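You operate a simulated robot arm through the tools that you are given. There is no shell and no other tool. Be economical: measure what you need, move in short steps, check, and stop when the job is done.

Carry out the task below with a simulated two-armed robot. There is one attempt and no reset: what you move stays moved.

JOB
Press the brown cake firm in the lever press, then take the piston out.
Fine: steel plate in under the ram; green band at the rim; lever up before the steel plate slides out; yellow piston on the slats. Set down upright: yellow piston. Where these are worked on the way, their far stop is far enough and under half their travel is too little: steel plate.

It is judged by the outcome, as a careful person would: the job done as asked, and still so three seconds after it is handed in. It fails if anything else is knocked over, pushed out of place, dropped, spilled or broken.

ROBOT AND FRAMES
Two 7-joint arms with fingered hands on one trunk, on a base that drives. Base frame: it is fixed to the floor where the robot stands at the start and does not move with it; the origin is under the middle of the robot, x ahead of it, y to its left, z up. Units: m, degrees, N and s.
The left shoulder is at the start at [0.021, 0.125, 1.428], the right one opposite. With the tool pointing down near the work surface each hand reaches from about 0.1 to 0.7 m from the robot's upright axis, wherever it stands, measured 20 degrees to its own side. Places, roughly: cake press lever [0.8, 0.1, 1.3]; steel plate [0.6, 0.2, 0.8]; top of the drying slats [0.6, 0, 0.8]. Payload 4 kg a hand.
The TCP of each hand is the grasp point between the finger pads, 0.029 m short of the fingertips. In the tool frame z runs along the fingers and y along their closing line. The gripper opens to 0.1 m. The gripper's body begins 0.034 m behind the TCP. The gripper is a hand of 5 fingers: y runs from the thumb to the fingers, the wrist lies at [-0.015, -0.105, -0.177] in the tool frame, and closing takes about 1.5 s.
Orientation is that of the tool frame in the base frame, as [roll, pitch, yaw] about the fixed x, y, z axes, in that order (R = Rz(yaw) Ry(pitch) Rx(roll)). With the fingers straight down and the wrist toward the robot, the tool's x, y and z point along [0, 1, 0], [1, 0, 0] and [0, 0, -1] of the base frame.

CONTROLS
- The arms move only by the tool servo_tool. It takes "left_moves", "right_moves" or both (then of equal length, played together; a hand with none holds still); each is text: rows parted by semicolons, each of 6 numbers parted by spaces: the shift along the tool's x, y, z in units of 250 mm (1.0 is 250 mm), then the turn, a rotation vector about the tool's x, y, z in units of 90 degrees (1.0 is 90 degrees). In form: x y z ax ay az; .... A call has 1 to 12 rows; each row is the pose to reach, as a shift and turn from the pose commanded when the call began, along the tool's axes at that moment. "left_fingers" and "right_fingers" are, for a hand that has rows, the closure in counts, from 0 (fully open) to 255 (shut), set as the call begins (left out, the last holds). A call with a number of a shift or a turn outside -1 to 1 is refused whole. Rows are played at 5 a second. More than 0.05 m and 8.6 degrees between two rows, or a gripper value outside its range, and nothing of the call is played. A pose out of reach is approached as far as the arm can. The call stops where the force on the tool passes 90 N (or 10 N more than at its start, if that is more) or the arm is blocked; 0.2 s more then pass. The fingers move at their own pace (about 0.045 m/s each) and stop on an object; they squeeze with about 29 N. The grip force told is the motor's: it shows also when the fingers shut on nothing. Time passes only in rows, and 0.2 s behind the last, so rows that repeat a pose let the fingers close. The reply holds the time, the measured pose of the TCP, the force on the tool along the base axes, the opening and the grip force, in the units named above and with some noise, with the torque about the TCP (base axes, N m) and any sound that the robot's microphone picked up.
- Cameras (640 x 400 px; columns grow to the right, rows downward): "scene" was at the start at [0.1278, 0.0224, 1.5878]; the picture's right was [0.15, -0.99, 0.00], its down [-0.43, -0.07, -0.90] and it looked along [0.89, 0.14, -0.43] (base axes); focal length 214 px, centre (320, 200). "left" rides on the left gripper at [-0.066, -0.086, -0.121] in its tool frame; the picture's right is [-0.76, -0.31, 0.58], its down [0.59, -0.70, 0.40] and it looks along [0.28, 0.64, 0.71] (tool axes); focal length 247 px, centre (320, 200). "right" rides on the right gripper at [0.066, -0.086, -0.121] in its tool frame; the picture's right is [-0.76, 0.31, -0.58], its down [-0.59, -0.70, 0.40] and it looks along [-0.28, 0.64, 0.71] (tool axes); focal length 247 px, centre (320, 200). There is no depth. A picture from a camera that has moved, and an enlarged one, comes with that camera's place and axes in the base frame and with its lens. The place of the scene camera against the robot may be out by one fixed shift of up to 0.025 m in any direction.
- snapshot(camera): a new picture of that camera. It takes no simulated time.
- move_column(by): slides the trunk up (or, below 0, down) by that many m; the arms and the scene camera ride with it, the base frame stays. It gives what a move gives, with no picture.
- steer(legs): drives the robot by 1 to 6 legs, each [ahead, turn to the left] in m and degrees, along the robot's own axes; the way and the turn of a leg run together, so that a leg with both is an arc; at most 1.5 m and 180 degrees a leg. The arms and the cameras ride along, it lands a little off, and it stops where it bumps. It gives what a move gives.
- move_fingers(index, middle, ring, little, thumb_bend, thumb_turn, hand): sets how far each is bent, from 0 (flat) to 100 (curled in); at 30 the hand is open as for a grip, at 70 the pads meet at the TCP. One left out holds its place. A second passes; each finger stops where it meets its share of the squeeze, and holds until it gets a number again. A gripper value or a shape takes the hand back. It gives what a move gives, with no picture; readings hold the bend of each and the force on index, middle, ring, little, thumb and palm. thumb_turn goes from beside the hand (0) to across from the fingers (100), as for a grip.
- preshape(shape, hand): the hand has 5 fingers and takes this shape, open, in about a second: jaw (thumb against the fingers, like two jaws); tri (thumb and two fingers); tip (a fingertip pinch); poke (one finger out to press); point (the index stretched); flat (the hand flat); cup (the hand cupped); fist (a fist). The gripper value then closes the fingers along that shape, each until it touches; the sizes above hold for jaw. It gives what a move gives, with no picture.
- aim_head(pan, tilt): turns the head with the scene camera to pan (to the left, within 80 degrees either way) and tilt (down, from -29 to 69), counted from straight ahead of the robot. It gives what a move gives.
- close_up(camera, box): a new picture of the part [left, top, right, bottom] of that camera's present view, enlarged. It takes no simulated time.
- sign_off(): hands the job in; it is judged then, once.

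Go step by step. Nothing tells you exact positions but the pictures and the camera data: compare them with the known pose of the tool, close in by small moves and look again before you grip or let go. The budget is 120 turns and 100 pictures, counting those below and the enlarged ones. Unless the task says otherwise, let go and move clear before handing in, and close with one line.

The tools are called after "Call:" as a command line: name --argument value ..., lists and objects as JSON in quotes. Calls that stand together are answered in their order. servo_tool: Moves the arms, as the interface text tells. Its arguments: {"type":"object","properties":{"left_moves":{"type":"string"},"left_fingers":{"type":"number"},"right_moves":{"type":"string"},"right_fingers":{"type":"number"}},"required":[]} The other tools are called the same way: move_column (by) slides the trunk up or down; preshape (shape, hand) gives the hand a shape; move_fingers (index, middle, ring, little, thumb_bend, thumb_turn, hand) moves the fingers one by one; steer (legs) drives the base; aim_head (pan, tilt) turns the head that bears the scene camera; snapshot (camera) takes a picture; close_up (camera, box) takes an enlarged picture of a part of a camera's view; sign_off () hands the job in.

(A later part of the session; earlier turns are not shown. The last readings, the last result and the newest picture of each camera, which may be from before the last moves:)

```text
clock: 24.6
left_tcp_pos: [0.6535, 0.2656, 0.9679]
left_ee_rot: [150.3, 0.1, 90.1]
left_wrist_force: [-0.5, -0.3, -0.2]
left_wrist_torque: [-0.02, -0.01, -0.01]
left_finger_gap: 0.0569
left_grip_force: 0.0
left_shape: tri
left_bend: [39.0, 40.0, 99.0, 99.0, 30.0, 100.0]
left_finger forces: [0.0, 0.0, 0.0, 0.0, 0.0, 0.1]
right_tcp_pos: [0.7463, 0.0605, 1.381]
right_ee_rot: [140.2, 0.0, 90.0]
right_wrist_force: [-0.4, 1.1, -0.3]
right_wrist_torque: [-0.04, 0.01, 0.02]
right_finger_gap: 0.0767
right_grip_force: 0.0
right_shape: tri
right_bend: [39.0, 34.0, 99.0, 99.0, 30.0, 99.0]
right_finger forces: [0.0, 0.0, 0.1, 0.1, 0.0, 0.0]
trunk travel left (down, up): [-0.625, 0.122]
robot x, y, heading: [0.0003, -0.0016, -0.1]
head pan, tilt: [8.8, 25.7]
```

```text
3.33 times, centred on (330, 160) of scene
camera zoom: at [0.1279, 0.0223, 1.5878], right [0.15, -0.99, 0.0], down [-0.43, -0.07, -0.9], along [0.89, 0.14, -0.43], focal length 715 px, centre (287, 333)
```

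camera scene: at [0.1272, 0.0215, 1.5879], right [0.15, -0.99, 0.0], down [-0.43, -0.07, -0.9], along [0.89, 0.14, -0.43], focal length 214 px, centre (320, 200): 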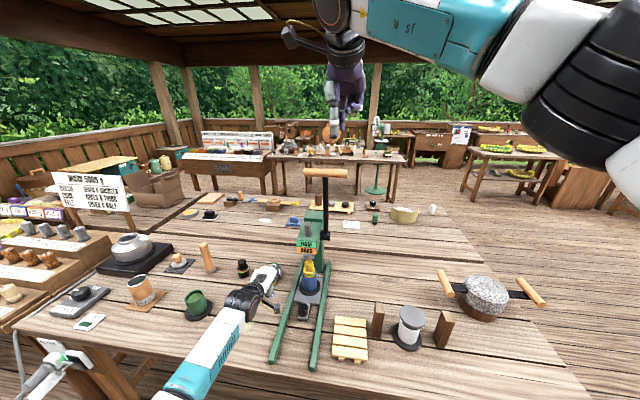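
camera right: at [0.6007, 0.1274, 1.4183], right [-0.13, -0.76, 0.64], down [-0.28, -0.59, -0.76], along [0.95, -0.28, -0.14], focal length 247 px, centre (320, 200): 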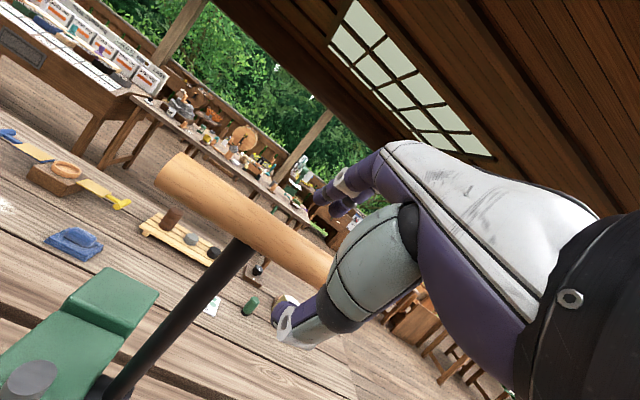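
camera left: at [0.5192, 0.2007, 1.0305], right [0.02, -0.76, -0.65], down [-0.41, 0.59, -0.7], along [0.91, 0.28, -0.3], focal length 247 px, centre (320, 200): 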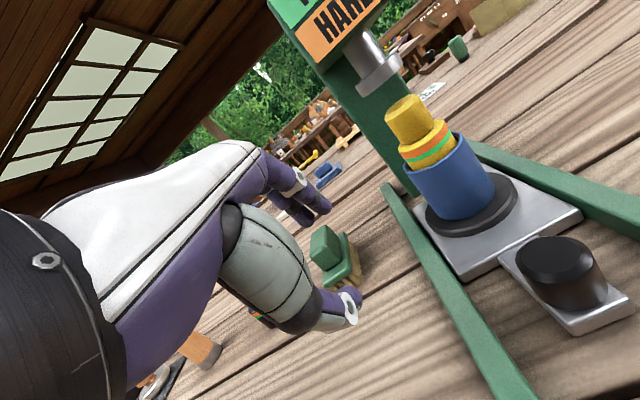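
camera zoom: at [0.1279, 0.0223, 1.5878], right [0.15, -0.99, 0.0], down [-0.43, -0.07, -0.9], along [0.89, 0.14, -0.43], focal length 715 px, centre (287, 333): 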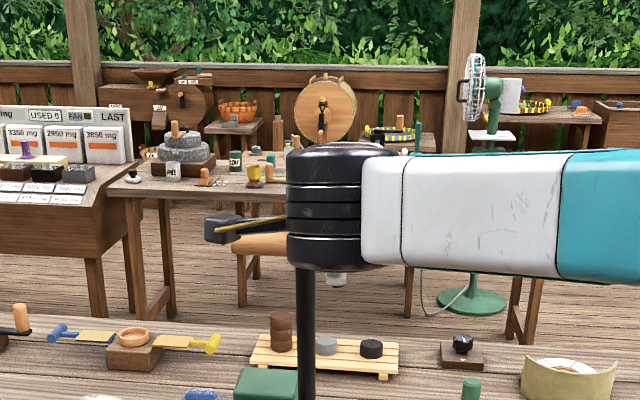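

The bar lies between thumb and fingers. I'll advance the last bit and close.

Call:
servo_tool --right_moves "0 0 0.06 0 0 0; 0 0 0.12 0 0 0; 0 0 0.15 0 0 0; 0 0 0.15 0 0 0"

Call:
servo_tool --right_moves "0 0 0 0 0 0; 0 0 0 0 0 0; 0 0 0 0 0 0; 0 0 0 0 0 0; 0 0 0 0 0 0; 0 0 0 0 0 0" --right_fingers 255

Call:
snapshot --camera "right"

Call:
close_up --camera "left" --box '[260, 0, 580, 260]'

```text
clock: 25.6
left_tcp_pos: [0.6539, 0.2655, 0.9679]
left_ee_rot: [150.3, 0.1, 90.0]
left_wrist_force: [-0.3, -0.5, 0.7]
left_wrist_torque: [0.01, 0.0, 0.03]
left_finger_gap: 0.0568
left_grip_force: 0.1
left_shape: tri
left_bend: [39.0, 40.0, 99.0, 99.0, 30.0, 100.0]
left_finger forces: [0.1, 0.0, 0.0, 0.0, 0.1, 0.0]
right_tcp_pos: [0.767, 0.0611, 1.3533]
right_ee_rot: [140.1, 0.0, 90.0]
right_wrist_force: [0.7, -0.1, -0.4]
right_wrist_torque: [-0.01, -0.03, -0.01]
right_finger_gap: 0.0768
right_grip_force: 0.1
right_shape: tri
right_bend: [39.0, 34.0, 99.0, 99.0, 30.0, 99.0]
right_finger forces: [0.0, 0.0, 0.0, 0.1, 0.0, 0.0]
trunk travel left (down, up): [-0.625, 0.122]
robot x, y, heading: [0.0018, 0.0007, 0.1]
head pan, tilt: [8.8, 25.7]
```

```text
clock: 27.0
left_tcp_pos: [0.6554, 0.2655, 0.9677]
left_ee_rot: [150.5, 0.1, 90.0]
left_wrist_force: [0.1, -0.1, 0.2]
left_wrist_torque: [-0.01, 0.03, -0.01]
left_finger_gap: 0.057
left_grip_force: 0.2
left_shape: tri
left_bend: [39.0, 40.0, 99.0, 99.0, 30.0, 100.0]
left_finger forces: [0.1, 0.0, 0.0, 0.1, 0.0, 0.0]
right_tcp_pos: [0.7699, 0.0612, 1.3501]
right_ee_rot: [140.2, 0.0, 89.9]
right_wrist_force: [2.4, 1.1, -5.4]
right_wrist_torque: [0.02, 0.01, 0.02]
right_finger_gap: 0.0181
right_grip_force: 29.1
right_shape: tri
right_bend: [76.0, 75.0, 100.0, 100.0, 73.0, 100.0]
right_finger forces: [12.9, 10.2, 0.1, 0.0, 25.2, 0.0]
trunk travel left (down, up): [-0.625, 0.122]
robot x, y, heading: [0.0029, 0.0008, 0.0]
head pan, tilt: [8.8, 25.7]
```

```text
67 pictures are left
camera right: at [0.6246, 0.1276, 1.388], right [-0.13, -0.76, 0.64], down [-0.29, -0.59, -0.76], along [0.95, -0.28, -0.14], focal length 247 px, centre (320, 200)
```

right: 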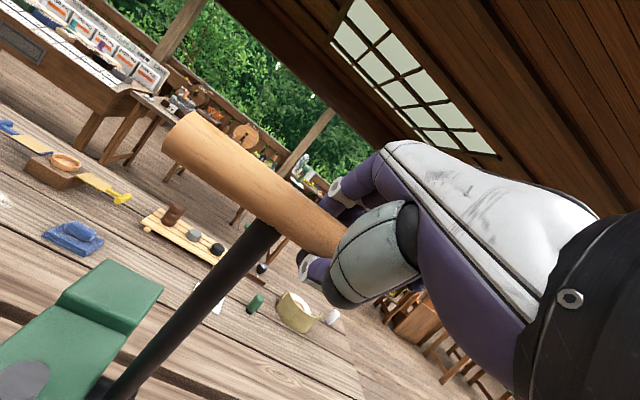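

```text
1.54 times, centred on (420, 130) of left
camera zoom: at [0.5214, 0.1999, 1.0295], right [0.02, -0.76, -0.65], down [-0.41, 0.59, -0.69], along [0.91, 0.28, -0.3], focal length 380 px, centre (166, 308)
```

zoom: 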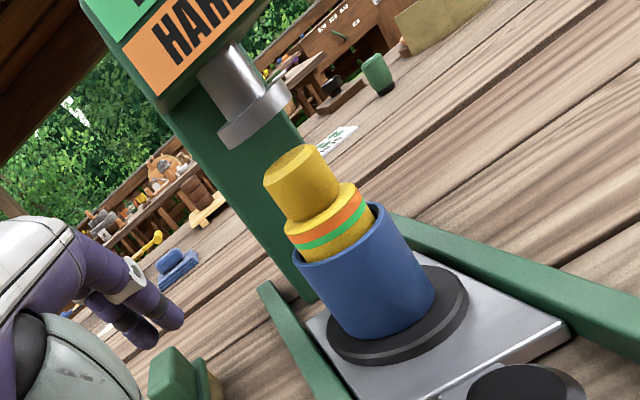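

The bar is held. I'll pull the lever the first 15° along its arc and watch the forces.

Call:
servo_tool --right_moves "0 -0.042 -0.022 0 0 0; 0 -0.083 -0.043 0 0 0; 0 -0.125 -0.062 0 0 0; 0 -0.167 -0.081 0 0 0; 0 -0.211 -0.096 0 0 0; 0 -0.2555 -0.11 0 0 0"

Call:
snapshot --camera "right"

Call:
close_up --camera "left" --box '[260, 0, 580, 260]'

```text
clock: 28.4
left_tcp_pos: [0.6566, 0.2658, 0.9671]
left_ee_rot: [150.4, 0.0, 90.1]
left_wrist_force: [-0.3, 0.0, -1.0]
left_wrist_torque: [0.01, 0.01, 0.0]
left_finger_gap: 0.0569
left_grip_force: 0.1
left_shape: tri
left_bend: [39.0, 40.0, 99.0, 99.0, 30.0, 100.0]
left_finger forces: [0.0, 0.1, 0.1, 0.1, 0.0, 0.0]
right_tcp_pos: [0.7038, 0.0609, 1.3297]
right_ee_rot: [140.3, 0.0, 90.0]
right_wrist_force: [8.0, -0.3, -13.4]
right_wrist_torque: [-0.02, -0.18, 0.02]
right_finger_gap: 0.0181
right_grip_force: 29.6
right_shape: tri
right_bend: [77.0, 76.0, 100.0, 100.0, 73.0, 100.0]
right_finger forces: [9.5, 7.8, 0.0, 0.0, 29.9, 0.0]
trunk travel left (down, up): [-0.625, 0.122]
robot x, y, heading: [-0.0002, -0.0001, 0.1]
head pan, tilt: [8.8, 25.7]
```

```text
65 pictures are left
camera right: at [0.5604, 0.1274, 1.3669], right [-0.13, -0.76, 0.64], down [-0.29, -0.59, -0.76], along [0.95, -0.28, -0.14], focal length 247 px, centre (320, 200)
```

right: 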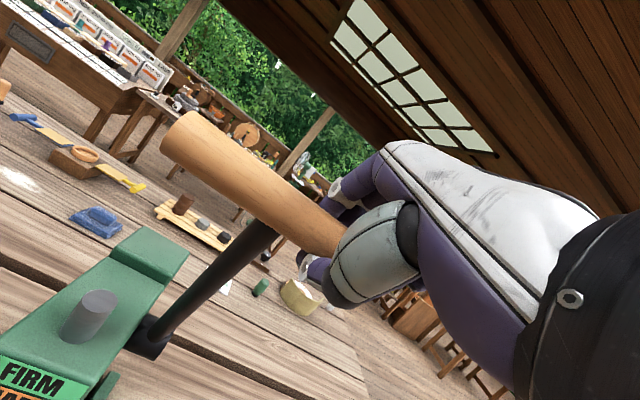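

```text
1.54 times, centred on (420, 130) of left
camera zoom: at [0.5228, 0.1996, 1.0287], right [0.02, -0.76, -0.65], down [-0.42, 0.59, -0.69], along [0.91, 0.28, -0.3], focal length 380 px, centre (166, 308)
```

zoom: 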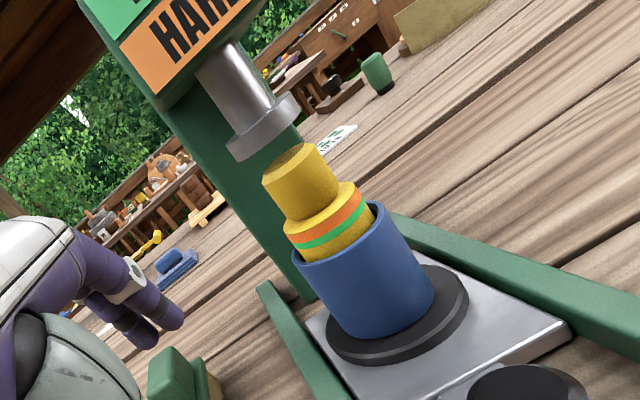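

The ram follows the lever nicely. Another 15°.

Call:
servo_tool --right_moves "0 -0.048 -0.008 0 0 0; 0 -0.096 -0.0155 0 0 0; 0 -0.143 -0.021 0 0 0; 0 -0.19 -0.026 0 0 0; 0 -0.236 -0.03 0 0 0; 0 -0.2825 -0.032 0 0 0"

Call:
snapshot --camera "right"

Call:
close_up --camera "left" --box '[260, 0, 580, 260]'

```text
clock: 29.8
left_tcp_pos: [0.6563, 0.2658, 0.9663]
left_ee_rot: [150.6, 0.1, 90.0]
left_wrist_force: [-0.1, 0.4, 0.3]
left_wrist_torque: [0.01, -0.03, 0.02]
left_finger_gap: 0.0569
left_grip_force: 0.1
left_shape: tri
left_bend: [39.0, 40.0, 99.0, 99.0, 30.0, 100.0]
left_finger forces: [0.0, 0.1, 0.1, 0.1, 0.0, 0.0]
right_tcp_pos: [0.6475, 0.059, 1.2912]
right_ee_rot: [140.2, 0.0, 90.0]
right_wrist_force: [12.3, -0.9, -12.6]
right_wrist_torque: [-0.34, -0.37, -0.25]
right_finger_gap: 0.0179
right_grip_force: 28.3
right_shape: tri
right_bend: [77.0, 76.0, 100.0, 100.0, 73.0, 100.0]
right_finger forces: [10.4, 8.7, 13.4, 0.0, 34.0, 0.0]
trunk travel left (down, up): [-0.625, 0.122]
robot x, y, heading: [0.0028, -0.0031, -0.0]
head pan, tilt: [8.8, 25.7]
```

```text
63 pictures are left
camera right: at [0.5026, 0.1268, 1.3286], right [-0.13, -0.76, 0.64], down [-0.29, -0.59, -0.76], along [0.95, -0.28, -0.14], focal length 247 px, centre (320, 200)
```

right: 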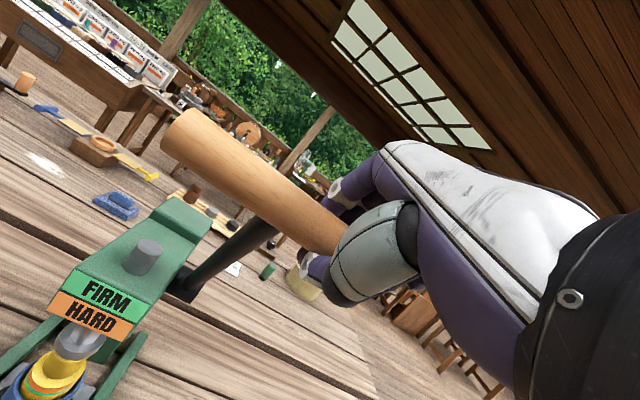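

```text
1.54 times, centred on (420, 130) of left
camera zoom: at [0.5233, 0.1998, 1.0285], right [0.02, -0.76, -0.65], down [-0.42, 0.59, -0.69], along [0.91, 0.28, -0.31], focal length 380 px, centre (166, 308)
```

zoom: 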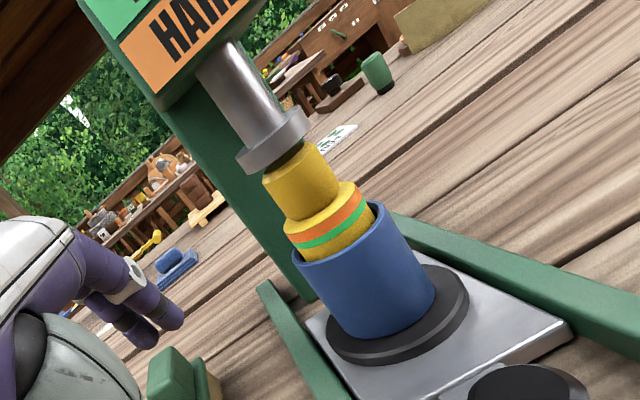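

The ram is just above the piston. I've refitted the arc (pivot about (0.804, 1.123), radius 0.23) and go another 10°.

Call:
servo_tool --right_moves "0 -0.04 0.003 0 0 0; 0 -0.08 0.008 0 0 0; 0 -0.12 0.015 0 0 0; 0 -0.159 0.022 0 0 0"

Call:
close_up --camera "left" --box '[260, 0, 580, 260]'

```text
clock: 30.8
left_tcp_pos: [0.6546, 0.2665, 0.967]
left_ee_rot: [150.4, 0.1, 90.1]
left_wrist_force: [0.4, 0.0, -0.5]
left_wrist_torque: [0.01, 0.03, -0.02]
left_finger_gap: 0.0571
left_grip_force: 0.0
left_shape: tri
left_bend: [39.0, 40.0, 99.0, 99.0, 30.0, 100.0]
left_finger forces: [0.0, 0.1, 0.0, 0.1, 0.0, 0.0]
right_tcp_pos: [0.6183, 0.0599, 1.2635]
right_ee_rot: [140.1, 0.1, 89.9]
right_wrist_force: [6.6, -3.0, -2.2]
right_wrist_torque: [-0.68, -0.69, -0.55]
right_finger_gap: 0.0171
right_grip_force: 29.2
right_shape: tri
right_bend: [77.0, 76.0, 100.0, 100.0, 73.0, 100.0]
right_finger forces: [8.6, 7.4, 29.4, 0.0, 36.9, 0.1]
trunk travel left (down, up): [-0.625, 0.122]
robot x, y, heading: [0.0023, -0.0007, -0.1]
head pan, tilt: [8.8, 25.7]
```

```text
1.54 times, centred on (420, 130) of left
camera zoom: at [0.5217, 0.1994, 1.0295], right [0.02, -0.76, -0.65], down [-0.41, 0.59, -0.69], along [0.91, 0.28, -0.3], focal length 380 px, centre (166, 308)
```

zoom: 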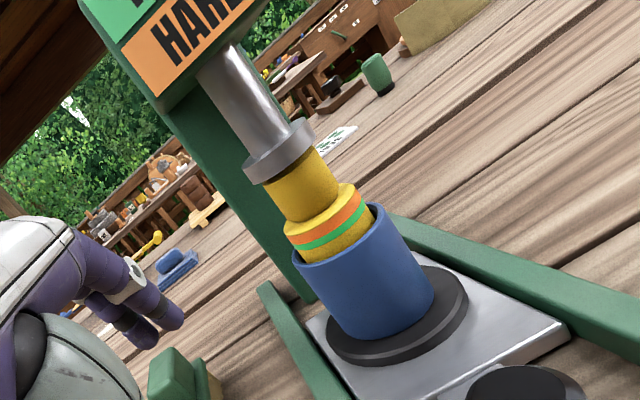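

The ram is about to touch. I'll go on by 8° and turn the hand along with the lever to ease the fingers.

Call:
servo_tool --right_moves "0 -0.033 0.008 -0.022 0 0; 0 -0.065 0.017 -0.044 0 0; 0 -0.096 0.027 -0.067 0 0; 0 -0.126 0.038 -0.089 0 0"

Call:
close_up --camera "left" --box '[260, 0, 580, 260]'

Call:
snapshot --camera "right"

```text
clock: 31.8
left_tcp_pos: [0.6528, 0.2654, 0.9702]
left_ee_rot: [150.2, 0.0, 90.0]
left_wrist_force: [0.7, -1.0, -1.0]
left_wrist_torque: [0.02, -0.02, 0.02]
left_finger_gap: 0.0569
left_grip_force: 0.0
left_shape: tri
left_bend: [39.0, 40.0, 99.0, 99.0, 30.0, 100.0]
left_finger forces: [0.0, 0.0, 0.1, 0.1, 0.0, 0.0]
right_tcp_pos: [0.5966, 0.0595, 1.2357]
right_ee_rot: [132.0, 0.0, 89.9]
right_wrist_force: [-8.0, -8.0, 9.2]
right_wrist_torque: [-0.68, -0.52, -0.63]
right_finger_gap: 0.0173
right_grip_force: 28.8
right_shape: tri
right_bend: [77.0, 76.0, 100.0, 100.0, 73.0, 100.0]
right_finger forces: [8.3, 6.9, 37.6, 0.1, 34.6, 0.0]
trunk travel left (down, up): [-0.625, 0.122]
robot x, y, heading: [-0.0004, 0.0024, 0.1]
head pan, tilt: [8.8, 25.7]
```

```text
1.54 times, centred on (420, 130) of left
camera zoom: at [0.5191, 0.1987, 1.0312], right [0.02, -0.76, -0.65], down [-0.41, 0.59, -0.7], along [0.91, 0.28, -0.3], focal length 380 px, centre (166, 308)
```

zoom: 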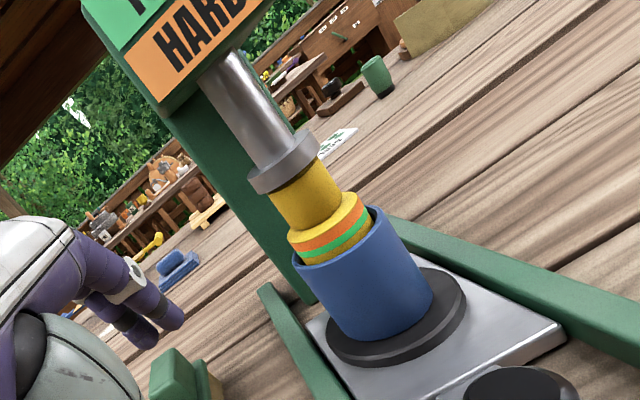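

```text
59 pictures are left
camera right: at [0.4477, 0.1264, 1.2524], right [-0.23, -0.76, 0.61], down [-0.17, -0.59, -0.79], along [0.96, -0.28, 0.0], focal length 247 px, centre (320, 200)
```

right: 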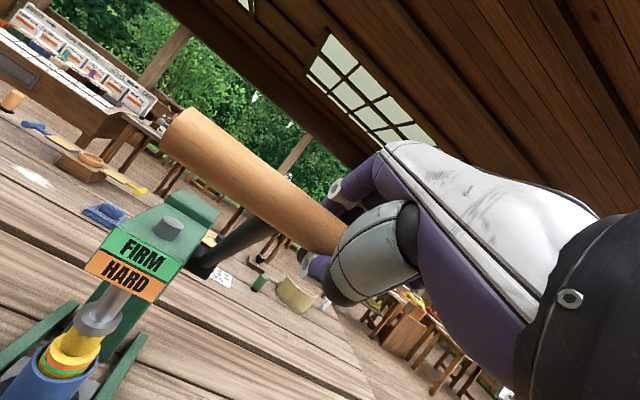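

The ram is pressing and the green band nears the rim. I'll go 4° more and look closely.

Call:
servo_tool --right_moves "0 -0.021 0.005 -0.015 0 0; 0 -0.042 0.011 -0.03 0 0; 0 -0.063 0.017 -0.044 0 0"

Call:
close_up --camera "left" --box '[360, 60, 540, 240]'

```text
clock: 32.6
left_tcp_pos: [0.6517, 0.265, 0.9699]
left_ee_rot: [150.3, 0.0, 90.0]
left_wrist_force: [-0.8, 0.4, 0.0]
left_wrist_torque: [0.03, 0.0, 0.0]
left_finger_gap: 0.057
left_grip_force: 0.1
left_shape: tri
left_bend: [39.0, 40.0, 99.0, 99.0, 30.0, 100.0]
left_finger forces: [0.0, 0.0, 0.0, 0.0, 0.0, 0.0]
right_tcp_pos: [0.5884, 0.0599, 1.222]
right_ee_rot: [128.0, 0.0, 89.8]
right_wrist_force: [-12.8, -12.4, 11.1]
right_wrist_torque: [-0.66, -0.41, -0.71]
right_finger_gap: 0.0179
right_grip_force: 29.3
right_shape: tri
right_bend: [77.0, 76.0, 100.0, 100.0, 73.0, 100.0]
right_finger forces: [8.3, 6.8, 40.3, 0.0, 33.9, 0.0]
trunk travel left (down, up): [-0.625, 0.122]
robot x, y, heading: [-0.0002, -0.0023, 0.0]
head pan, tilt: [8.8, 25.7]
```

```text
2.22 times, centred on (450, 150) of left
camera zoom: at [0.5182, 0.1983, 1.0319], right [0.02, -0.76, -0.65], down [-0.41, 0.59, -0.7], along [0.91, 0.28, -0.3], focal length 549 px, centre (31, 311)
```

zoom: 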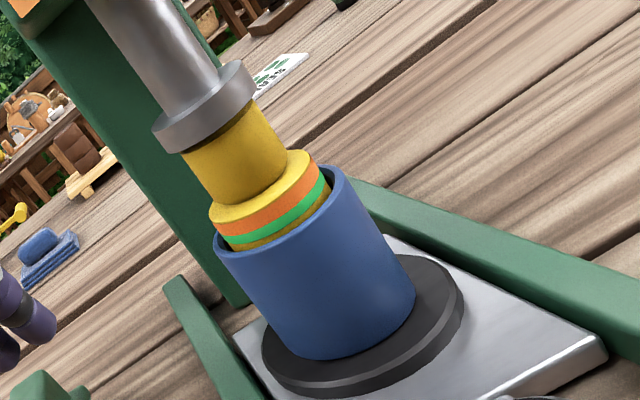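

A sliver of yellow remains below the green. I'll go about 5° more.

Call:
servo_tool --right_moves "0 -0.02 0.0055 -0.014 0 0; 0 -0.04 0.011 -0.028 0 0; 0 -0.06 0.0165 -0.042 0 0; 0 -0.078 0.022 -0.055 0 0"

Call:
close_up --camera "left" --box '[380, 80, 500, 200]'

```text
clock: 33.6
left_tcp_pos: [0.6549, 0.2607, 0.969]
left_ee_rot: [150.4, -0.1, 90.0]
left_wrist_force: [-0.4, -0.7, 0.1]
left_wrist_torque: [0.02, 0.0, 0.04]
left_finger_gap: 0.0568
left_grip_force: 0.1
left_shape: tri
left_bend: [39.0, 40.0, 99.0, 99.0, 30.0, 100.0]
left_finger forces: [0.1, 0.1, 0.0, 0.0, 0.0, 0.0]
right_tcp_pos: [0.58, 0.0629, 1.2104]
right_ee_rot: [123.5, -0.1, 89.2]
right_wrist_force: [-0.6, -30.5, 0.2]
right_wrist_torque: [-0.43, -0.15, -0.47]
right_finger_gap: 0.0178
right_grip_force: 29.6
right_shape: tri
right_bend: [77.0, 76.0, 100.0, 100.0, 73.0, 100.0]
right_finger forces: [9.1, 8.2, 32.0, 0.0, 34.8, 0.0]
right hand out of reach, approached as far as the arm can: row 3, 4
trunk travel left (down, up): [-0.625, 0.122]
robot x, y, heading: [0.0018, 0.0034, -0.3]
head pan, tilt: [8.8, 25.7]
```

```text
3.33 times, centred on (440, 140) of left
camera zoom: at [0.5212, 0.1954, 1.0306], right [0.02, -0.76, -0.66], down [-0.41, 0.59, -0.69], along [0.91, 0.28, -0.3], focal length 823 px, centre (-80, 400)
```

zoom: 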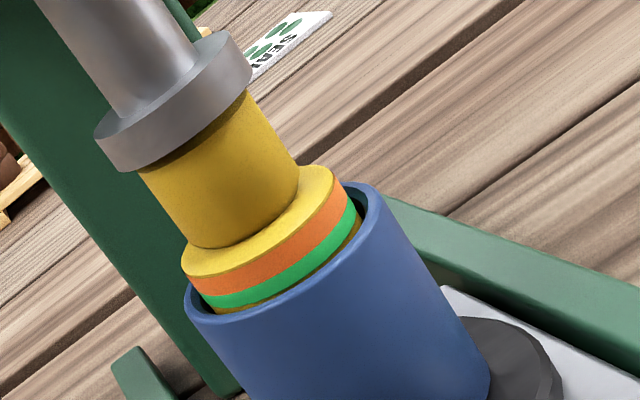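

Green is almost at the rim, but the tilted arm hit a limit. I'll tilt the hand back while going down a little.

Call:
servo_tool --right_moves "-0.006 0 0 0.05 0 0; -0.012 0 0 0.1 0 0; -0.012 -0.02 0.006 0.15 0 0; -0.012 -0.04 0.012 0.18 0 0"

Call:
close_up --camera "left" --box '[380, 80, 500, 200]'

```text
clock: 34.6
left_tcp_pos: [0.6538, 0.2633, 0.9688]
left_ee_rot: [150.4, 0.0, 90.0]
left_wrist_force: [0.2, 0.5, 0.5]
left_wrist_torque: [-0.01, 0.0, -0.01]
left_finger_gap: 0.0566
left_grip_force: 0.0
left_shape: tri
left_bend: [39.0, 40.0, 99.0, 99.0, 30.0, 100.0]
left_finger forces: [0.0, 0.0, 0.0, 0.0, 0.0, 0.0]
right_tcp_pos: [0.5761, 0.0643, 1.2019]
right_ee_rot: [139.2, -0.1, 89.9]
right_wrist_force: [4.0, -21.6, 3.3]
right_wrist_torque: [-0.78, -0.67, -0.47]
right_finger_gap: 0.0177
right_grip_force: 28.5
right_shape: tri
right_bend: [77.0, 76.0, 100.0, 100.0, 72.0, 100.0]
right_finger forces: [8.8, 7.6, 37.3, 0.0, 37.4, 0.1]
trunk travel left (down, up): [-0.625, 0.122]
robot x, y, heading: [-0.0013, -0.0001, -0.3]
head pan, tilt: [8.8, 25.7]
```

```text
3.33 times, centred on (440, 140) of left
camera zoom: at [0.521, 0.1971, 1.0305], right [0.02, -0.76, -0.65], down [-0.41, 0.59, -0.69], along [0.91, 0.28, -0.3], focal length 823 px, centre (-80, 400)
```

zoom: 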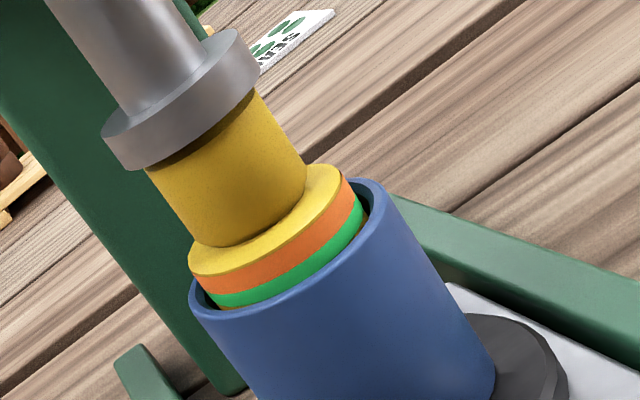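

Closer: only a hairline of yellow remains. I'll go about 3° more.

Call:
servo_tool --right_moves "-0.008 -0.015 0.009 0.02 0 0; -0.012 -0.03 0.018 0.04 0 0; -0.012 -0.045 0.027 0.05 0 0"

Call:
close_up --camera "left" --box '[380, 80, 500, 200]'

```text
clock: 35.4
left_tcp_pos: [0.6532, 0.2636, 0.9679]
left_ee_rot: [150.3, 0.0, 90.0]
left_wrist_force: [0.0, -0.5, 0.7]
left_wrist_torque: [0.05, -0.02, 0.01]
left_finger_gap: 0.0568
left_grip_force: 0.1
left_shape: tri
left_bend: [39.0, 40.0, 99.0, 99.0, 30.0, 100.0]
left_finger forces: [0.0, 0.0, 0.1, 0.1, 0.1, 0.0]
right_tcp_pos: [0.5698, 0.0638, 1.1904]
right_ee_rot: [143.8, -0.1, 90.1]
right_wrist_force: [0.3, -10.9, 7.4]
right_wrist_torque: [-0.94, -0.78, -0.59]
right_finger_gap: 0.0178
right_grip_force: 29.1
right_shape: tri
right_bend: [77.0, 76.0, 100.0, 100.0, 72.0, 100.0]
right_finger forces: [8.6, 7.0, 40.6, 0.0, 36.7, 0.1]
trunk travel left (down, up): [-0.625, 0.122]
robot x, y, heading: [0.0032, -0.0, 0.2]
head pan, tilt: [8.8, 25.7]
```

```text
3.33 times, centred on (440, 140) of left
camera zoom: at [0.5201, 0.1984, 1.0306], right [0.02, -0.76, -0.65], down [-0.41, 0.59, -0.69], along [0.91, 0.28, -0.3], focal length 823 px, centre (-80, 400)
```

zoom: 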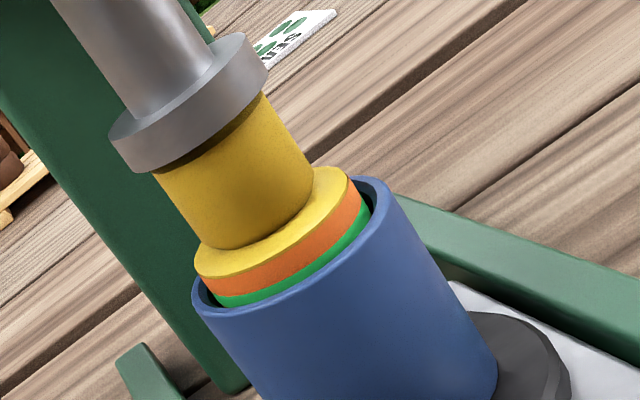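

By my reading the rim is now within the green band. I'll raise the lever back along the same path, then check from a lower angle.

Call:
servo_tool --right_moves "-0.004 0.048 -0.022 0 0 0; -0.008 0.09 -0.04 0 0 0; -0.012 0.135 -0.058 0 0 0; -0.016 0.194 -0.083 0 0 0; -0.016 0.26 -0.102 0 0 0; -0.016 0.329 -0.121 0 0 0; -0.016 0.41 -0.132 0 0 0; -0.016 0.489 -0.142 0 0 0; -0.016 0.58 -0.14 0 0 0; -0.016 0.67 -0.137 0 0 0; -0.016 0.762 -0.133 0 0 0"

Call:
snapshot --camera "left"

Call:
snapshot --camera "right"

```text
clock: 37.8
left_tcp_pos: [0.6553, 0.2653, 0.9663]
left_ee_rot: [150.5, 0.1, 90.0]
left_wrist_force: [0.1, -0.8, -0.6]
left_wrist_torque: [-0.03, -0.02, -0.01]
left_finger_gap: 0.0569
left_grip_force: 0.0
left_shape: tri
left_bend: [39.0, 40.0, 99.0, 99.0, 30.0, 100.0]
left_finger forces: [0.0, 0.0, 0.0, 0.0, 0.0, 0.0]
right_tcp_pos: [0.7065, 0.0632, 1.3276]
right_ee_rot: [143.9, 0.1, 90.1]
right_wrist_force: [-2.7, 5.4, -6.4]
right_wrist_torque: [-0.7, 0.56, 0.01]
right_finger_gap: 0.0183
right_grip_force: 29.1
right_shape: tri
right_bend: [76.0, 75.0, 100.0, 100.0, 74.0, 100.0]
right_finger forces: [9.8, 8.8, 21.9, 0.0, 24.8, 0.0]
trunk travel left (down, up): [-0.625, 0.122]
robot x, y, heading: [-0.0005, -0.0021, 0.2]
head pan, tilt: [8.8, 25.7]
```

```text
54 pictures are left
camera left: at [0.521, 0.2005, 1.0296], right [0.02, -0.76, -0.65], down [-0.41, 0.59, -0.7], along [0.91, 0.28, -0.3], focal length 247 px, centre (320, 200)
```

left: 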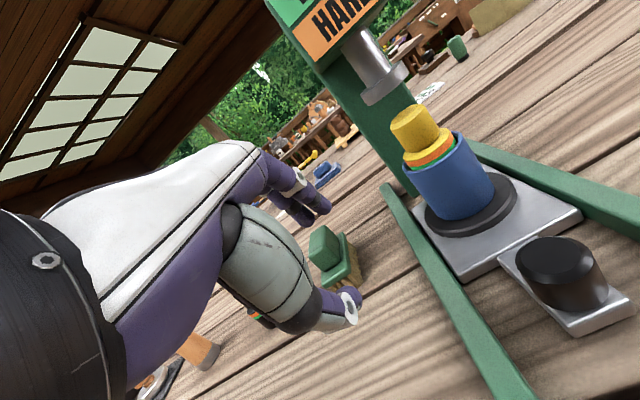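

```text
53 pictures are left
camera right: at [0.5644, 0.1299, 1.3744], right [-0.09, -0.76, 0.65], down [-0.33, -0.59, -0.73], along [0.94, -0.28, -0.2], focal length 247 px, centre (320, 200)
```

right: 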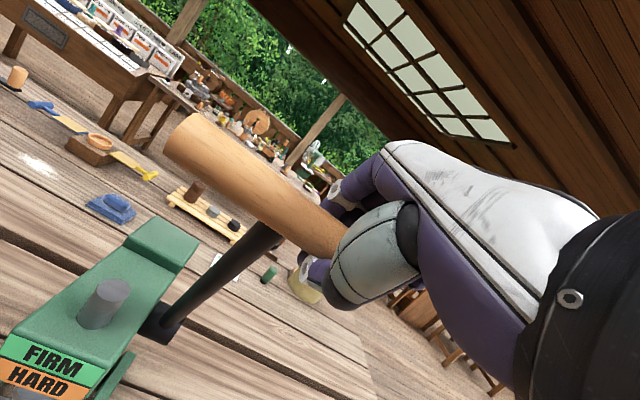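

The piston stays pressed and the ram lifts. I'll lower the left camera to rim level to judge the band.

Call:
servo_tool --left_moves "0.04 -0.08 0.14 0 0 0; 0.08 -0.16 0.277 0 0 0; 0.08 -0.16 0.277 0 0 0"

Call:
snapshot --camera "left"

```text
clock: 38.6
left_tcp_pos: [0.6541, 0.2854, 0.8851]
left_ee_rot: [150.4, 0.0, 90.1]
left_wrist_force: [-0.3, 0.2, -0.1]
left_wrist_torque: [-0.03, -0.04, 0.01]
left_finger_gap: 0.0566
left_grip_force: 0.1
left_shape: tri
left_bend: [39.0, 40.0, 99.0, 99.0, 30.0, 100.0]
left_finger forces: [0.1, 0.0, 0.0, 0.0, 0.0, 0.0]
right_tcp_pos: [0.7066, 0.0631, 1.3268]
right_ee_rot: [143.8, 0.1, 90.0]
right_wrist_force: [0.0, 3.1, -7.1]
right_wrist_torque: [-0.65, 0.51, 0.0]
right_finger_gap: 0.0181
right_grip_force: 28.9
right_shape: tri
right_bend: [76.0, 75.0, 100.0, 100.0, 74.0, 100.0]
right_finger forces: [9.9, 9.0, 21.8, 0.0, 25.0, 0.0]
trunk travel left (down, up): [-0.625, 0.122]
robot x, y, heading: [-0.0006, 0.0027, -0.1]
head pan, tilt: [8.8, 25.7]
```

```text
52 pictures are left
camera left: at [0.521, 0.2194, 0.947], right [0.02, -0.76, -0.65], down [-0.41, 0.59, -0.7], along [0.91, 0.28, -0.3], focal length 247 px, centre (320, 200)
```

left: 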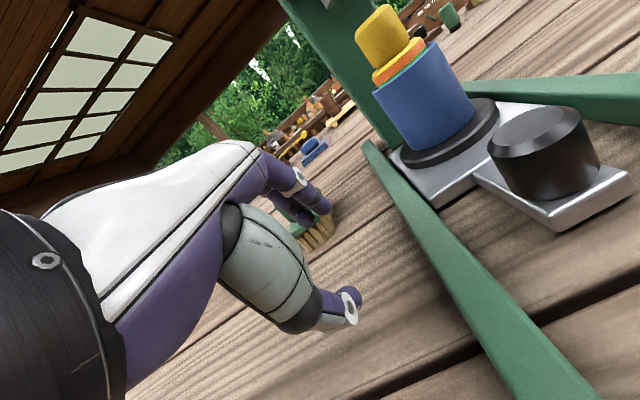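

Call:
close_up --camera "left" --box '[360, 30, 460, 130]'

```text
4.00 times, centred on (410, 80) of left
camera zoom: at [0.521, 0.2194, 0.947], right [0.02, -0.76, -0.65], down [-0.41, 0.59, -0.7], along [0.91, 0.28, -0.3], focal length 988 px, centre (-40, 680)
```

zoom: 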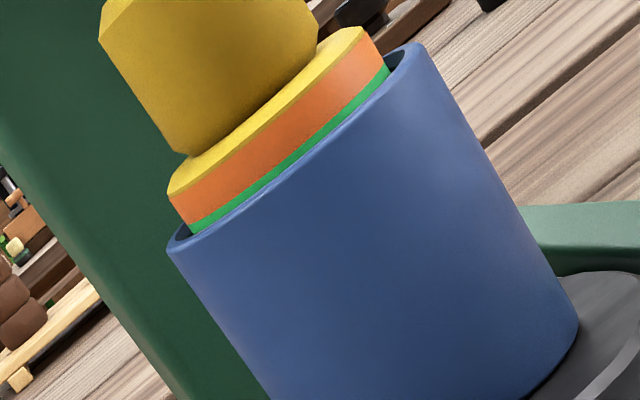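

The rim cuts the middle of the green band, exactly as wanted. Now I'll put the lever all the way up and let go.

Call:
servo_tool --right_moves "0 0.07 0.014 0 0 0; 0 0.136 0.028 0 0 0; 0 0.2 0.052 0 0 0; 0 0.258 0.077 0 0 0; 0 0.262 0.078 0 0 0"

Call:
servo_tool --right_moves "0 0 0 0 0 0; 0 0 0 0 0 0; 0 0 0 0 0 0; 0 0 0 0 0 0; 0 0 0 0 0 0" --right_fingers 60

Call:
snapshot --camera "right"

```text
clock: 39.8
left_tcp_pos: [0.6553, 0.286, 0.8848]
left_ee_rot: [150.3, 0.1, 90.1]
left_wrist_force: [-0.6, 0.5, 0.4]
left_wrist_torque: [0.01, -0.01, 0.02]
left_finger_gap: 0.057
left_grip_force: 0.1
left_shape: tri
left_bend: [39.0, 40.0, 99.0, 99.0, 30.0, 100.0]
left_finger forces: [0.0, 0.0, 0.0, 0.0, 0.0, 0.0]
right_tcp_pos: [0.7705, 0.0621, 1.3515]
right_ee_rot: [144.1, 0.0, 90.1]
right_wrist_force: [-2.7, 4.1, -14.1]
right_wrist_torque: [-0.46, 0.55, -0.02]
right_finger_gap: 0.0188
right_grip_force: 29.0
right_shape: tri
right_bend: [76.0, 75.0, 100.0, 100.0, 74.0, 100.0]
right_finger forces: [10.2, 9.4, 16.7, 0.0, 25.5, 0.1]
trunk travel left (down, up): [-0.625, 0.122]
robot x, y, heading: [0.0027, -0.0007, 0.0]
head pan, tilt: [8.8, 25.7]
```

```text
clock: 41.0
left_tcp_pos: [0.6553, 0.2851, 0.8854]
left_ee_rot: [150.2, 0.1, 90.0]
left_wrist_force: [-1.0, -0.2, -0.2]
left_wrist_torque: [-0.01, 0.02, 0.0]
left_finger_gap: 0.0569
left_grip_force: 0.0
left_shape: tri
left_bend: [39.0, 40.0, 99.0, 99.0, 30.0, 100.0]
left_finger forces: [0.0, 0.0, 0.0, 0.0, 0.1, 0.0]
right_tcp_pos: [0.7709, 0.0622, 1.351]
right_ee_rot: [143.9, 0.0, 90.0]
right_wrist_force: [-0.3, -0.1, 0.4]
right_wrist_torque: [-0.02, 0.02, -0.04]
right_finger_gap: 0.0761
right_grip_force: 0.1
right_shape: tri
right_bend: [39.0, 34.0, 99.0, 100.0, 31.0, 99.0]
right_finger forces: [0.0, 0.1, 0.7, 0.1, 0.1, 0.0]
trunk travel left (down, up): [-0.625, 0.122]
robot x, y, heading: [0.0022, -0.0007, 0.2]
head pan, tilt: [8.8, 25.7]
```

```text
50 pictures are left
camera right: at [0.6283, 0.1278, 1.3982], right [-0.09, -0.76, 0.65], down [-0.33, -0.59, -0.74], along [0.94, -0.28, -0.2], focal length 247 px, centre (320, 200)
```

right: 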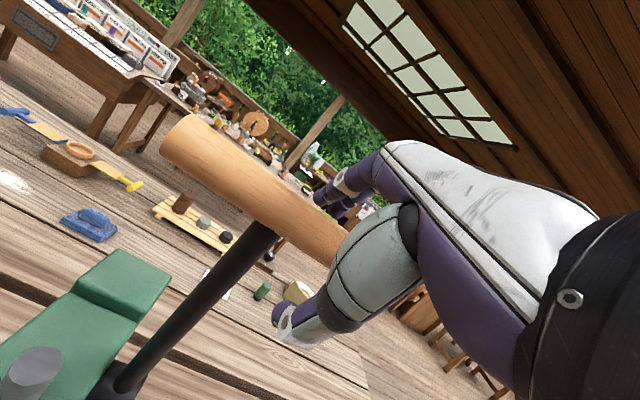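

The lever is up and free. I'll withdraw the right hand.

Call:
servo_tool --right_moves "0 0 -0.1 0 0 0; 0 0 -0.22 0 0 0; 0 0 -0.36 0 0 0; 0 0 -0.5 0 0 0; 0 -0.12 -0.56 0.08 0 0; 0 -0.24 -0.62 0.16 0 0; 0 -0.36 -0.68 0.24 0 0; -0.1 -0.48 -0.74 0.32 0 0; -0.2 -0.6 -0.8 0.4 0 0; -0.3 -0.7 -0.86 0.4 0 0; -0.4 -0.8 -0.9 0.4 0 0"

Call:
snapshot --camera "scene"

Call:
close_up --camera "left" --box '[280, 0, 640, 240]'

```text
clock: 43.4
left_tcp_pos: [0.6517, 0.2849, 0.8866]
left_ee_rot: [150.3, 0.0, 90.2]
left_wrist_force: [-0.8, 0.3, 0.5]
left_wrist_torque: [0.0, 0.0, 0.04]
left_finger_gap: 0.0569
left_grip_force: 0.0
left_shape: tri
left_bend: [39.0, 40.0, 99.0, 99.0, 30.0, 100.0]
left_finger forces: [0.0, 0.0, 0.0, 0.0, 0.0, 0.0]
right_tcp_pos: [0.4713, -0.0373, 1.4142]
right_ee_rot: [179.8, 0.0, 90.2]
right_wrist_force: [0.0, -0.2, 0.7]
right_wrist_torque: [0.01, -0.01, -0.01]
right_finger_gap: 0.0764
right_grip_force: 0.0
right_shape: tri
right_bend: [39.0, 34.0, 99.0, 100.0, 30.0, 99.0]
right_finger forces: [0.0, 0.0, 0.0, 0.0, 0.0, 0.1]
trunk travel left (down, up): [-0.625, 0.122]
robot x, y, heading: [-0.0012, -0.0041, 0.1]
head pan, tilt: [8.8, 25.7]
```

```text
49 pictures are left
camera scene: at [0.1257, 0.021, 1.588], right [0.15, -0.99, 0.0], down [-0.43, -0.07, -0.9], along [0.89, 0.14, -0.43], focal length 214 px, centre (320, 200)
```

scene: 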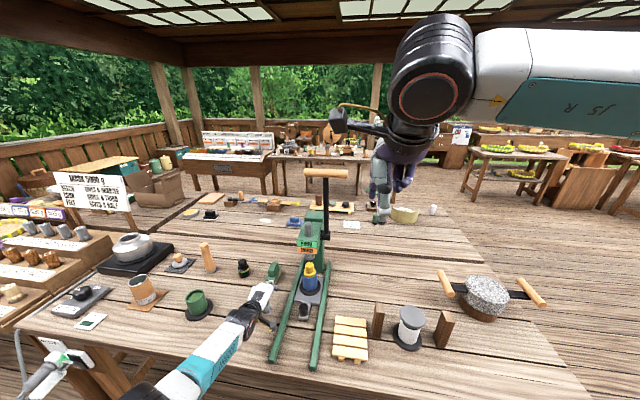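

```text
1.67 times, centred on (460, 120) of left
camera zoom: at [0.5181, 0.2192, 0.9484], right [0.02, -0.76, -0.65], down [-0.41, 0.59, -0.69], along [0.91, 0.29, -0.3], focal length 412 px, centre (87, 333)
```

zoom: 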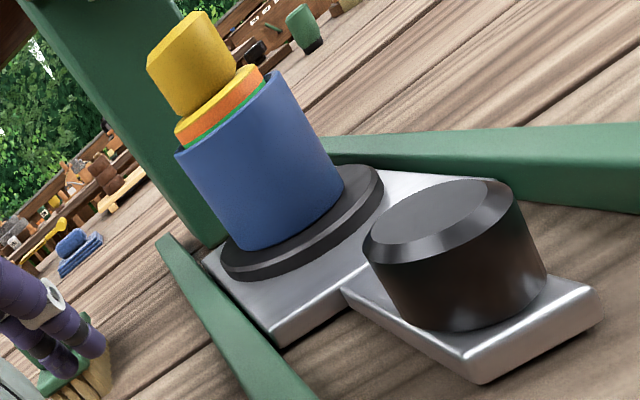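

The piston and band are fine and the lever is up. The left hand now goes back to the knob: up, upright, then over it.

Call:
servo_tool --left_moves "0 0 -0.09 0.07 0 0; 0 0 -0.18 0.14 0 0; 0 0 -0.27 0.21 0 0; 0 0 -0.36 0.28 0 0; 0 0 -0.426 0.332 0 0; 0 0 -0.426 0.332 0 0"

Call:
servo_tool --left_moves "-0.13 0.04 0 0 0 0; -0.26 0.08 0 0 0 0; -0.39 0.12 0 0 0 0; -0.53 0.16 0 0 0 0; -0.544 0.16 0.1 0 0 0; -0.544 0.16 0.16 0 0 0; -0.544 0.16 0.16 0 0 0" --left_fingers 112

Call:
snapshot --camera "left"

```text
clock: 44.8
left_tcp_pos: [0.5996, 0.2862, 0.9797]
left_ee_rot: [-179.7, 0.1, 90.0]
left_wrist_force: [0.0, -0.2, 0.7]
left_wrist_torque: [-0.01, -0.02, 0.01]
left_finger_gap: 0.0567
left_grip_force: 0.1
left_shape: tri
left_bend: [39.0, 40.0, 99.0, 99.0, 30.0, 100.0]
left_finger forces: [0.0, 0.1, 0.1, 0.0, 0.0, 0.0]
right_tcp_pos: [0.4742, -0.0387, 1.4161]
right_ee_rot: [180.0, 0.0, 90.1]
right_wrist_force: [-0.2, -0.4, -0.9]
right_wrist_torque: [-0.01, 0.01, 0.03]
right_finger_gap: 0.0761
right_grip_force: 0.0
right_shape: tri
right_bend: [39.0, 34.0, 99.0, 100.0, 30.0, 99.0]
right_finger forces: [0.0, 0.0, 0.0, 0.0, 0.0, 0.0]
trunk travel left (down, up): [-0.625, 0.122]
robot x, y, heading: [-0.0049, -0.0013, 0.1]
head pan, tilt: [8.8, 25.7]
```

```text
clock: 46.4
left_tcp_pos: [0.6395, 0.1507, 0.9386]
left_ee_rot: [-179.8, 0.1, 90.0]
left_wrist_force: [0.7, 0.0, -0.2]
left_wrist_torque: [-0.02, -0.01, 0.0]
left_finger_gap: 0.0561
left_grip_force: 0.2
left_shape: tri
left_bend: [39.0, 40.0, 99.0, 99.0, 30.0, 100.0]
left_finger forces: [0.0, 0.0, 0.0, 0.0, 0.0, 0.1]
right_tcp_pos: [0.4748, -0.0383, 1.4151]
right_ee_rot: [179.9, 0.0, 90.0]
right_wrist_force: [0.4, 0.2, 0.1]
right_wrist_torque: [0.0, -0.01, 0.0]
right_finger_gap: 0.0763
right_grip_force: 0.1
right_shape: tri
right_bend: [39.0, 34.0, 99.0, 100.0, 30.0, 99.0]
right_finger forces: [0.0, 0.0, 0.0, 0.0, 0.0, 0.1]
trunk travel left (down, up): [-0.625, 0.122]
robot x, y, heading: [-0.0002, -0.0031, -0.3]
head pan, tilt: [8.8, 25.7]
```

```text
47 pictures are left
camera left: at [0.5548, 0.085, 1.0588], right [-0.31, -0.76, -0.57], down [-0.7, 0.59, -0.4], along [0.64, 0.28, -0.72], focal length 247 px, centre (320, 200)
```

left: 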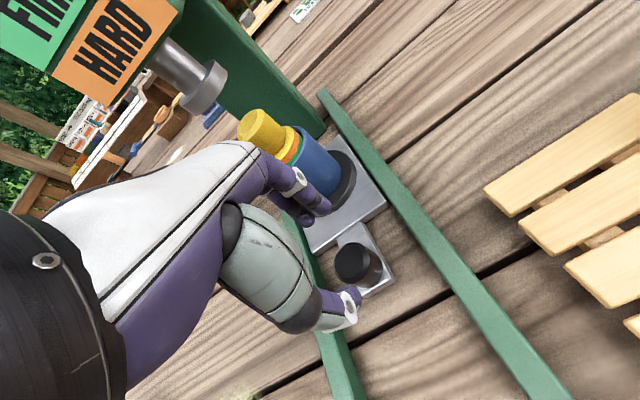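

The knob is at about (0.645, 0.153). I'll descend onto it and grip.

Call:
servo_tool --left_moves "0.01 0.024 0.1 0 0 0; 0.01 0.024 0.2 0 0 0; 0.01 0.024 0.276 0 0 0; 0.01 0.024 0.276 0 0 0"

Call:
servo_tool --left_moves "0 0 0 0 0 0; 0 0 0 0 0 0; 0 0 0 0 0 0; 0 0 0 0 0 0; 0 0 0 0 0 0" --left_fingers 255

Call:
snapshot --camera "left"

```text
clock: 47.4
left_tcp_pos: [0.6452, 0.1534, 0.8704]
left_ee_rot: [-179.8, 0.1, 90.0]
left_wrist_force: [-0.1, 0.7, 0.1]
left_wrist_torque: [-0.04, 0.01, 0.0]
left_finger_gap: 0.0563
left_grip_force: 0.1
left_shape: tri
left_bend: [39.0, 40.0, 99.0, 99.0, 30.0, 100.0]
left_finger forces: [0.1, 0.1, 0.0, 0.0, 0.1, 0.1]
right_tcp_pos: [0.4748, -0.0372, 1.4144]
right_ee_rot: [179.8, 0.0, 90.0]
right_wrist_force: [-0.2, -0.3, 0.6]
right_wrist_torque: [0.0, -0.01, -0.01]
right_finger_gap: 0.0762
right_grip_force: 0.0
right_shape: tri
right_bend: [39.0, 34.0, 99.0, 100.0, 30.0, 99.0]
right_finger forces: [0.1, 0.1, 0.1, 0.0, 0.1, 0.0]
trunk travel left (down, up): [-0.625, 0.122]
robot x, y, heading: [-0.0003, -0.0, 0.0]
head pan, tilt: [8.8, 25.7]
```

```text
clock: 48.6
left_tcp_pos: [0.6455, 0.1518, 0.8695]
left_ee_rot: [-179.7, 0.1, 89.9]
left_wrist_force: [0.5, -1.5, -0.8]
left_wrist_torque: [-0.07, -0.01, 0.05]
left_finger_gap: 0.0261
left_grip_force: 28.8
left_shape: tri
left_bend: [60.0, 53.0, 100.0, 100.0, 46.0, 100.0]
left_finger forces: [11.8, 13.4, 0.0, 0.1, 25.3, 0.0]
right_tcp_pos: [0.4743, -0.0394, 1.4142]
right_ee_rot: [180.0, 0.0, 90.0]
right_wrist_force: [-0.2, 1.1, -0.1]
right_wrist_torque: [0.03, 0.01, 0.03]
right_finger_gap: 0.0762
right_grip_force: 0.0
right_shape: tri
right_bend: [39.0, 34.0, 99.0, 100.0, 30.0, 99.0]
right_finger forces: [0.1, 0.0, 0.0, 0.0, 0.0, 0.1]
trunk travel left (down, up): [-0.625, 0.122]
robot x, y, heading: [0.0041, 0.0039, 0.1]
head pan, tilt: [8.8, 25.7]
```

```text
46 pictures are left
camera left: at [0.5609, 0.0863, 0.9912], right [-0.31, -0.76, -0.57], down [-0.7, 0.59, -0.4], along [0.64, 0.28, -0.72], focal length 247 px, centre (320, 200)
```

left: 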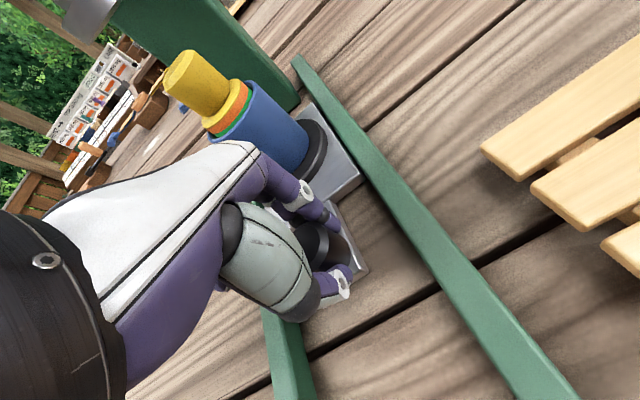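

Gripped. I'll pull the plate back out smoothly.

Call:
servo_tool --left_moves "0 -0.03 0 0 0 0; 0 -0.07 0 0 0 0; 0 -0.13 0 0 0 0; 0 -0.19 0 0 0 0; 0 -0.25 0 0 0 0; 0 -0.31 0 0 0 0; 0 -0.37 0 0 0 0; 0 -0.43 0 0 0 0; 0 -0.49 0 0 0 0; 0 -0.55 0 0 0 0; 0 -0.6 0 0 0 0; 0 -0.63 0 0 0 0"

Call:
snapshot --camera "left"

Call:
snapshot --camera "scene"

```text
clock: 51.2
left_tcp_pos: [0.4873, 0.1512, 0.8707]
left_ee_rot: [-179.5, 0.0, 90.0]
left_wrist_force: [1.0, -0.4, -14.3]
left_wrist_torque: [0.02, -0.09, 0.04]
left_finger_gap: 0.0255
left_grip_force: 29.0
left_shape: tri
left_bend: [60.0, 53.0, 100.0, 100.0, 46.0, 100.0]
left_finger forces: [11.2, 14.6, 0.0, 0.1, 24.4, 0.0]
right_tcp_pos: [0.4757, -0.038, 1.414]
right_ee_rot: [179.9, 0.0, 90.0]
right_wrist_force: [-0.1, -0.3, 0.2]
right_wrist_torque: [0.0, 0.0, 0.01]
right_finger_gap: 0.0763
right_grip_force: 0.0
right_shape: tri
right_bend: [39.0, 34.0, 99.0, 100.0, 30.0, 99.0]
right_finger forces: [0.0, 0.0, 0.1, 0.0, 0.1, 0.0]
trunk travel left (down, up): [-0.625, 0.122]
robot x, y, heading: [0.0007, -0.0008, 0.1]
head pan, tilt: [8.8, 25.7]
```

```text
45 pictures are left
camera left: at [0.4038, 0.0848, 0.9922], right [-0.31, -0.76, -0.57], down [-0.71, 0.59, -0.39], along [0.64, 0.28, -0.72], focal length 247 px, centre (320, 200)
```

left: 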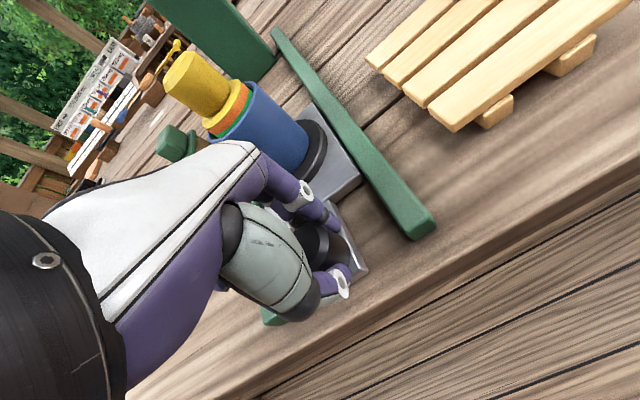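

```text
44 pictures are left
camera scene: at [0.1293, 0.0225, 1.5876], right [0.15, -0.99, 0.0], down [-0.43, -0.07, -0.9], along [0.89, 0.14, -0.43], focal length 214 px, centre (320, 200)
```

scene: 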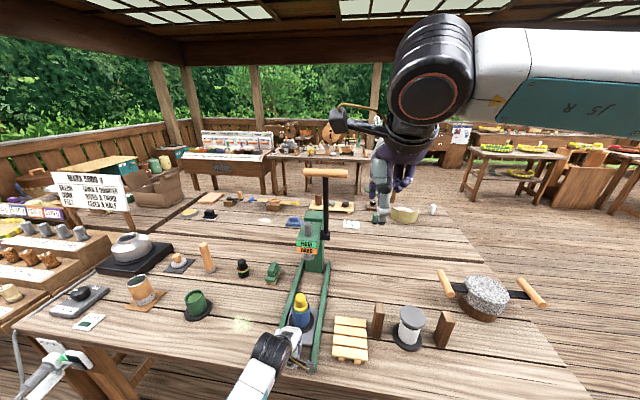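

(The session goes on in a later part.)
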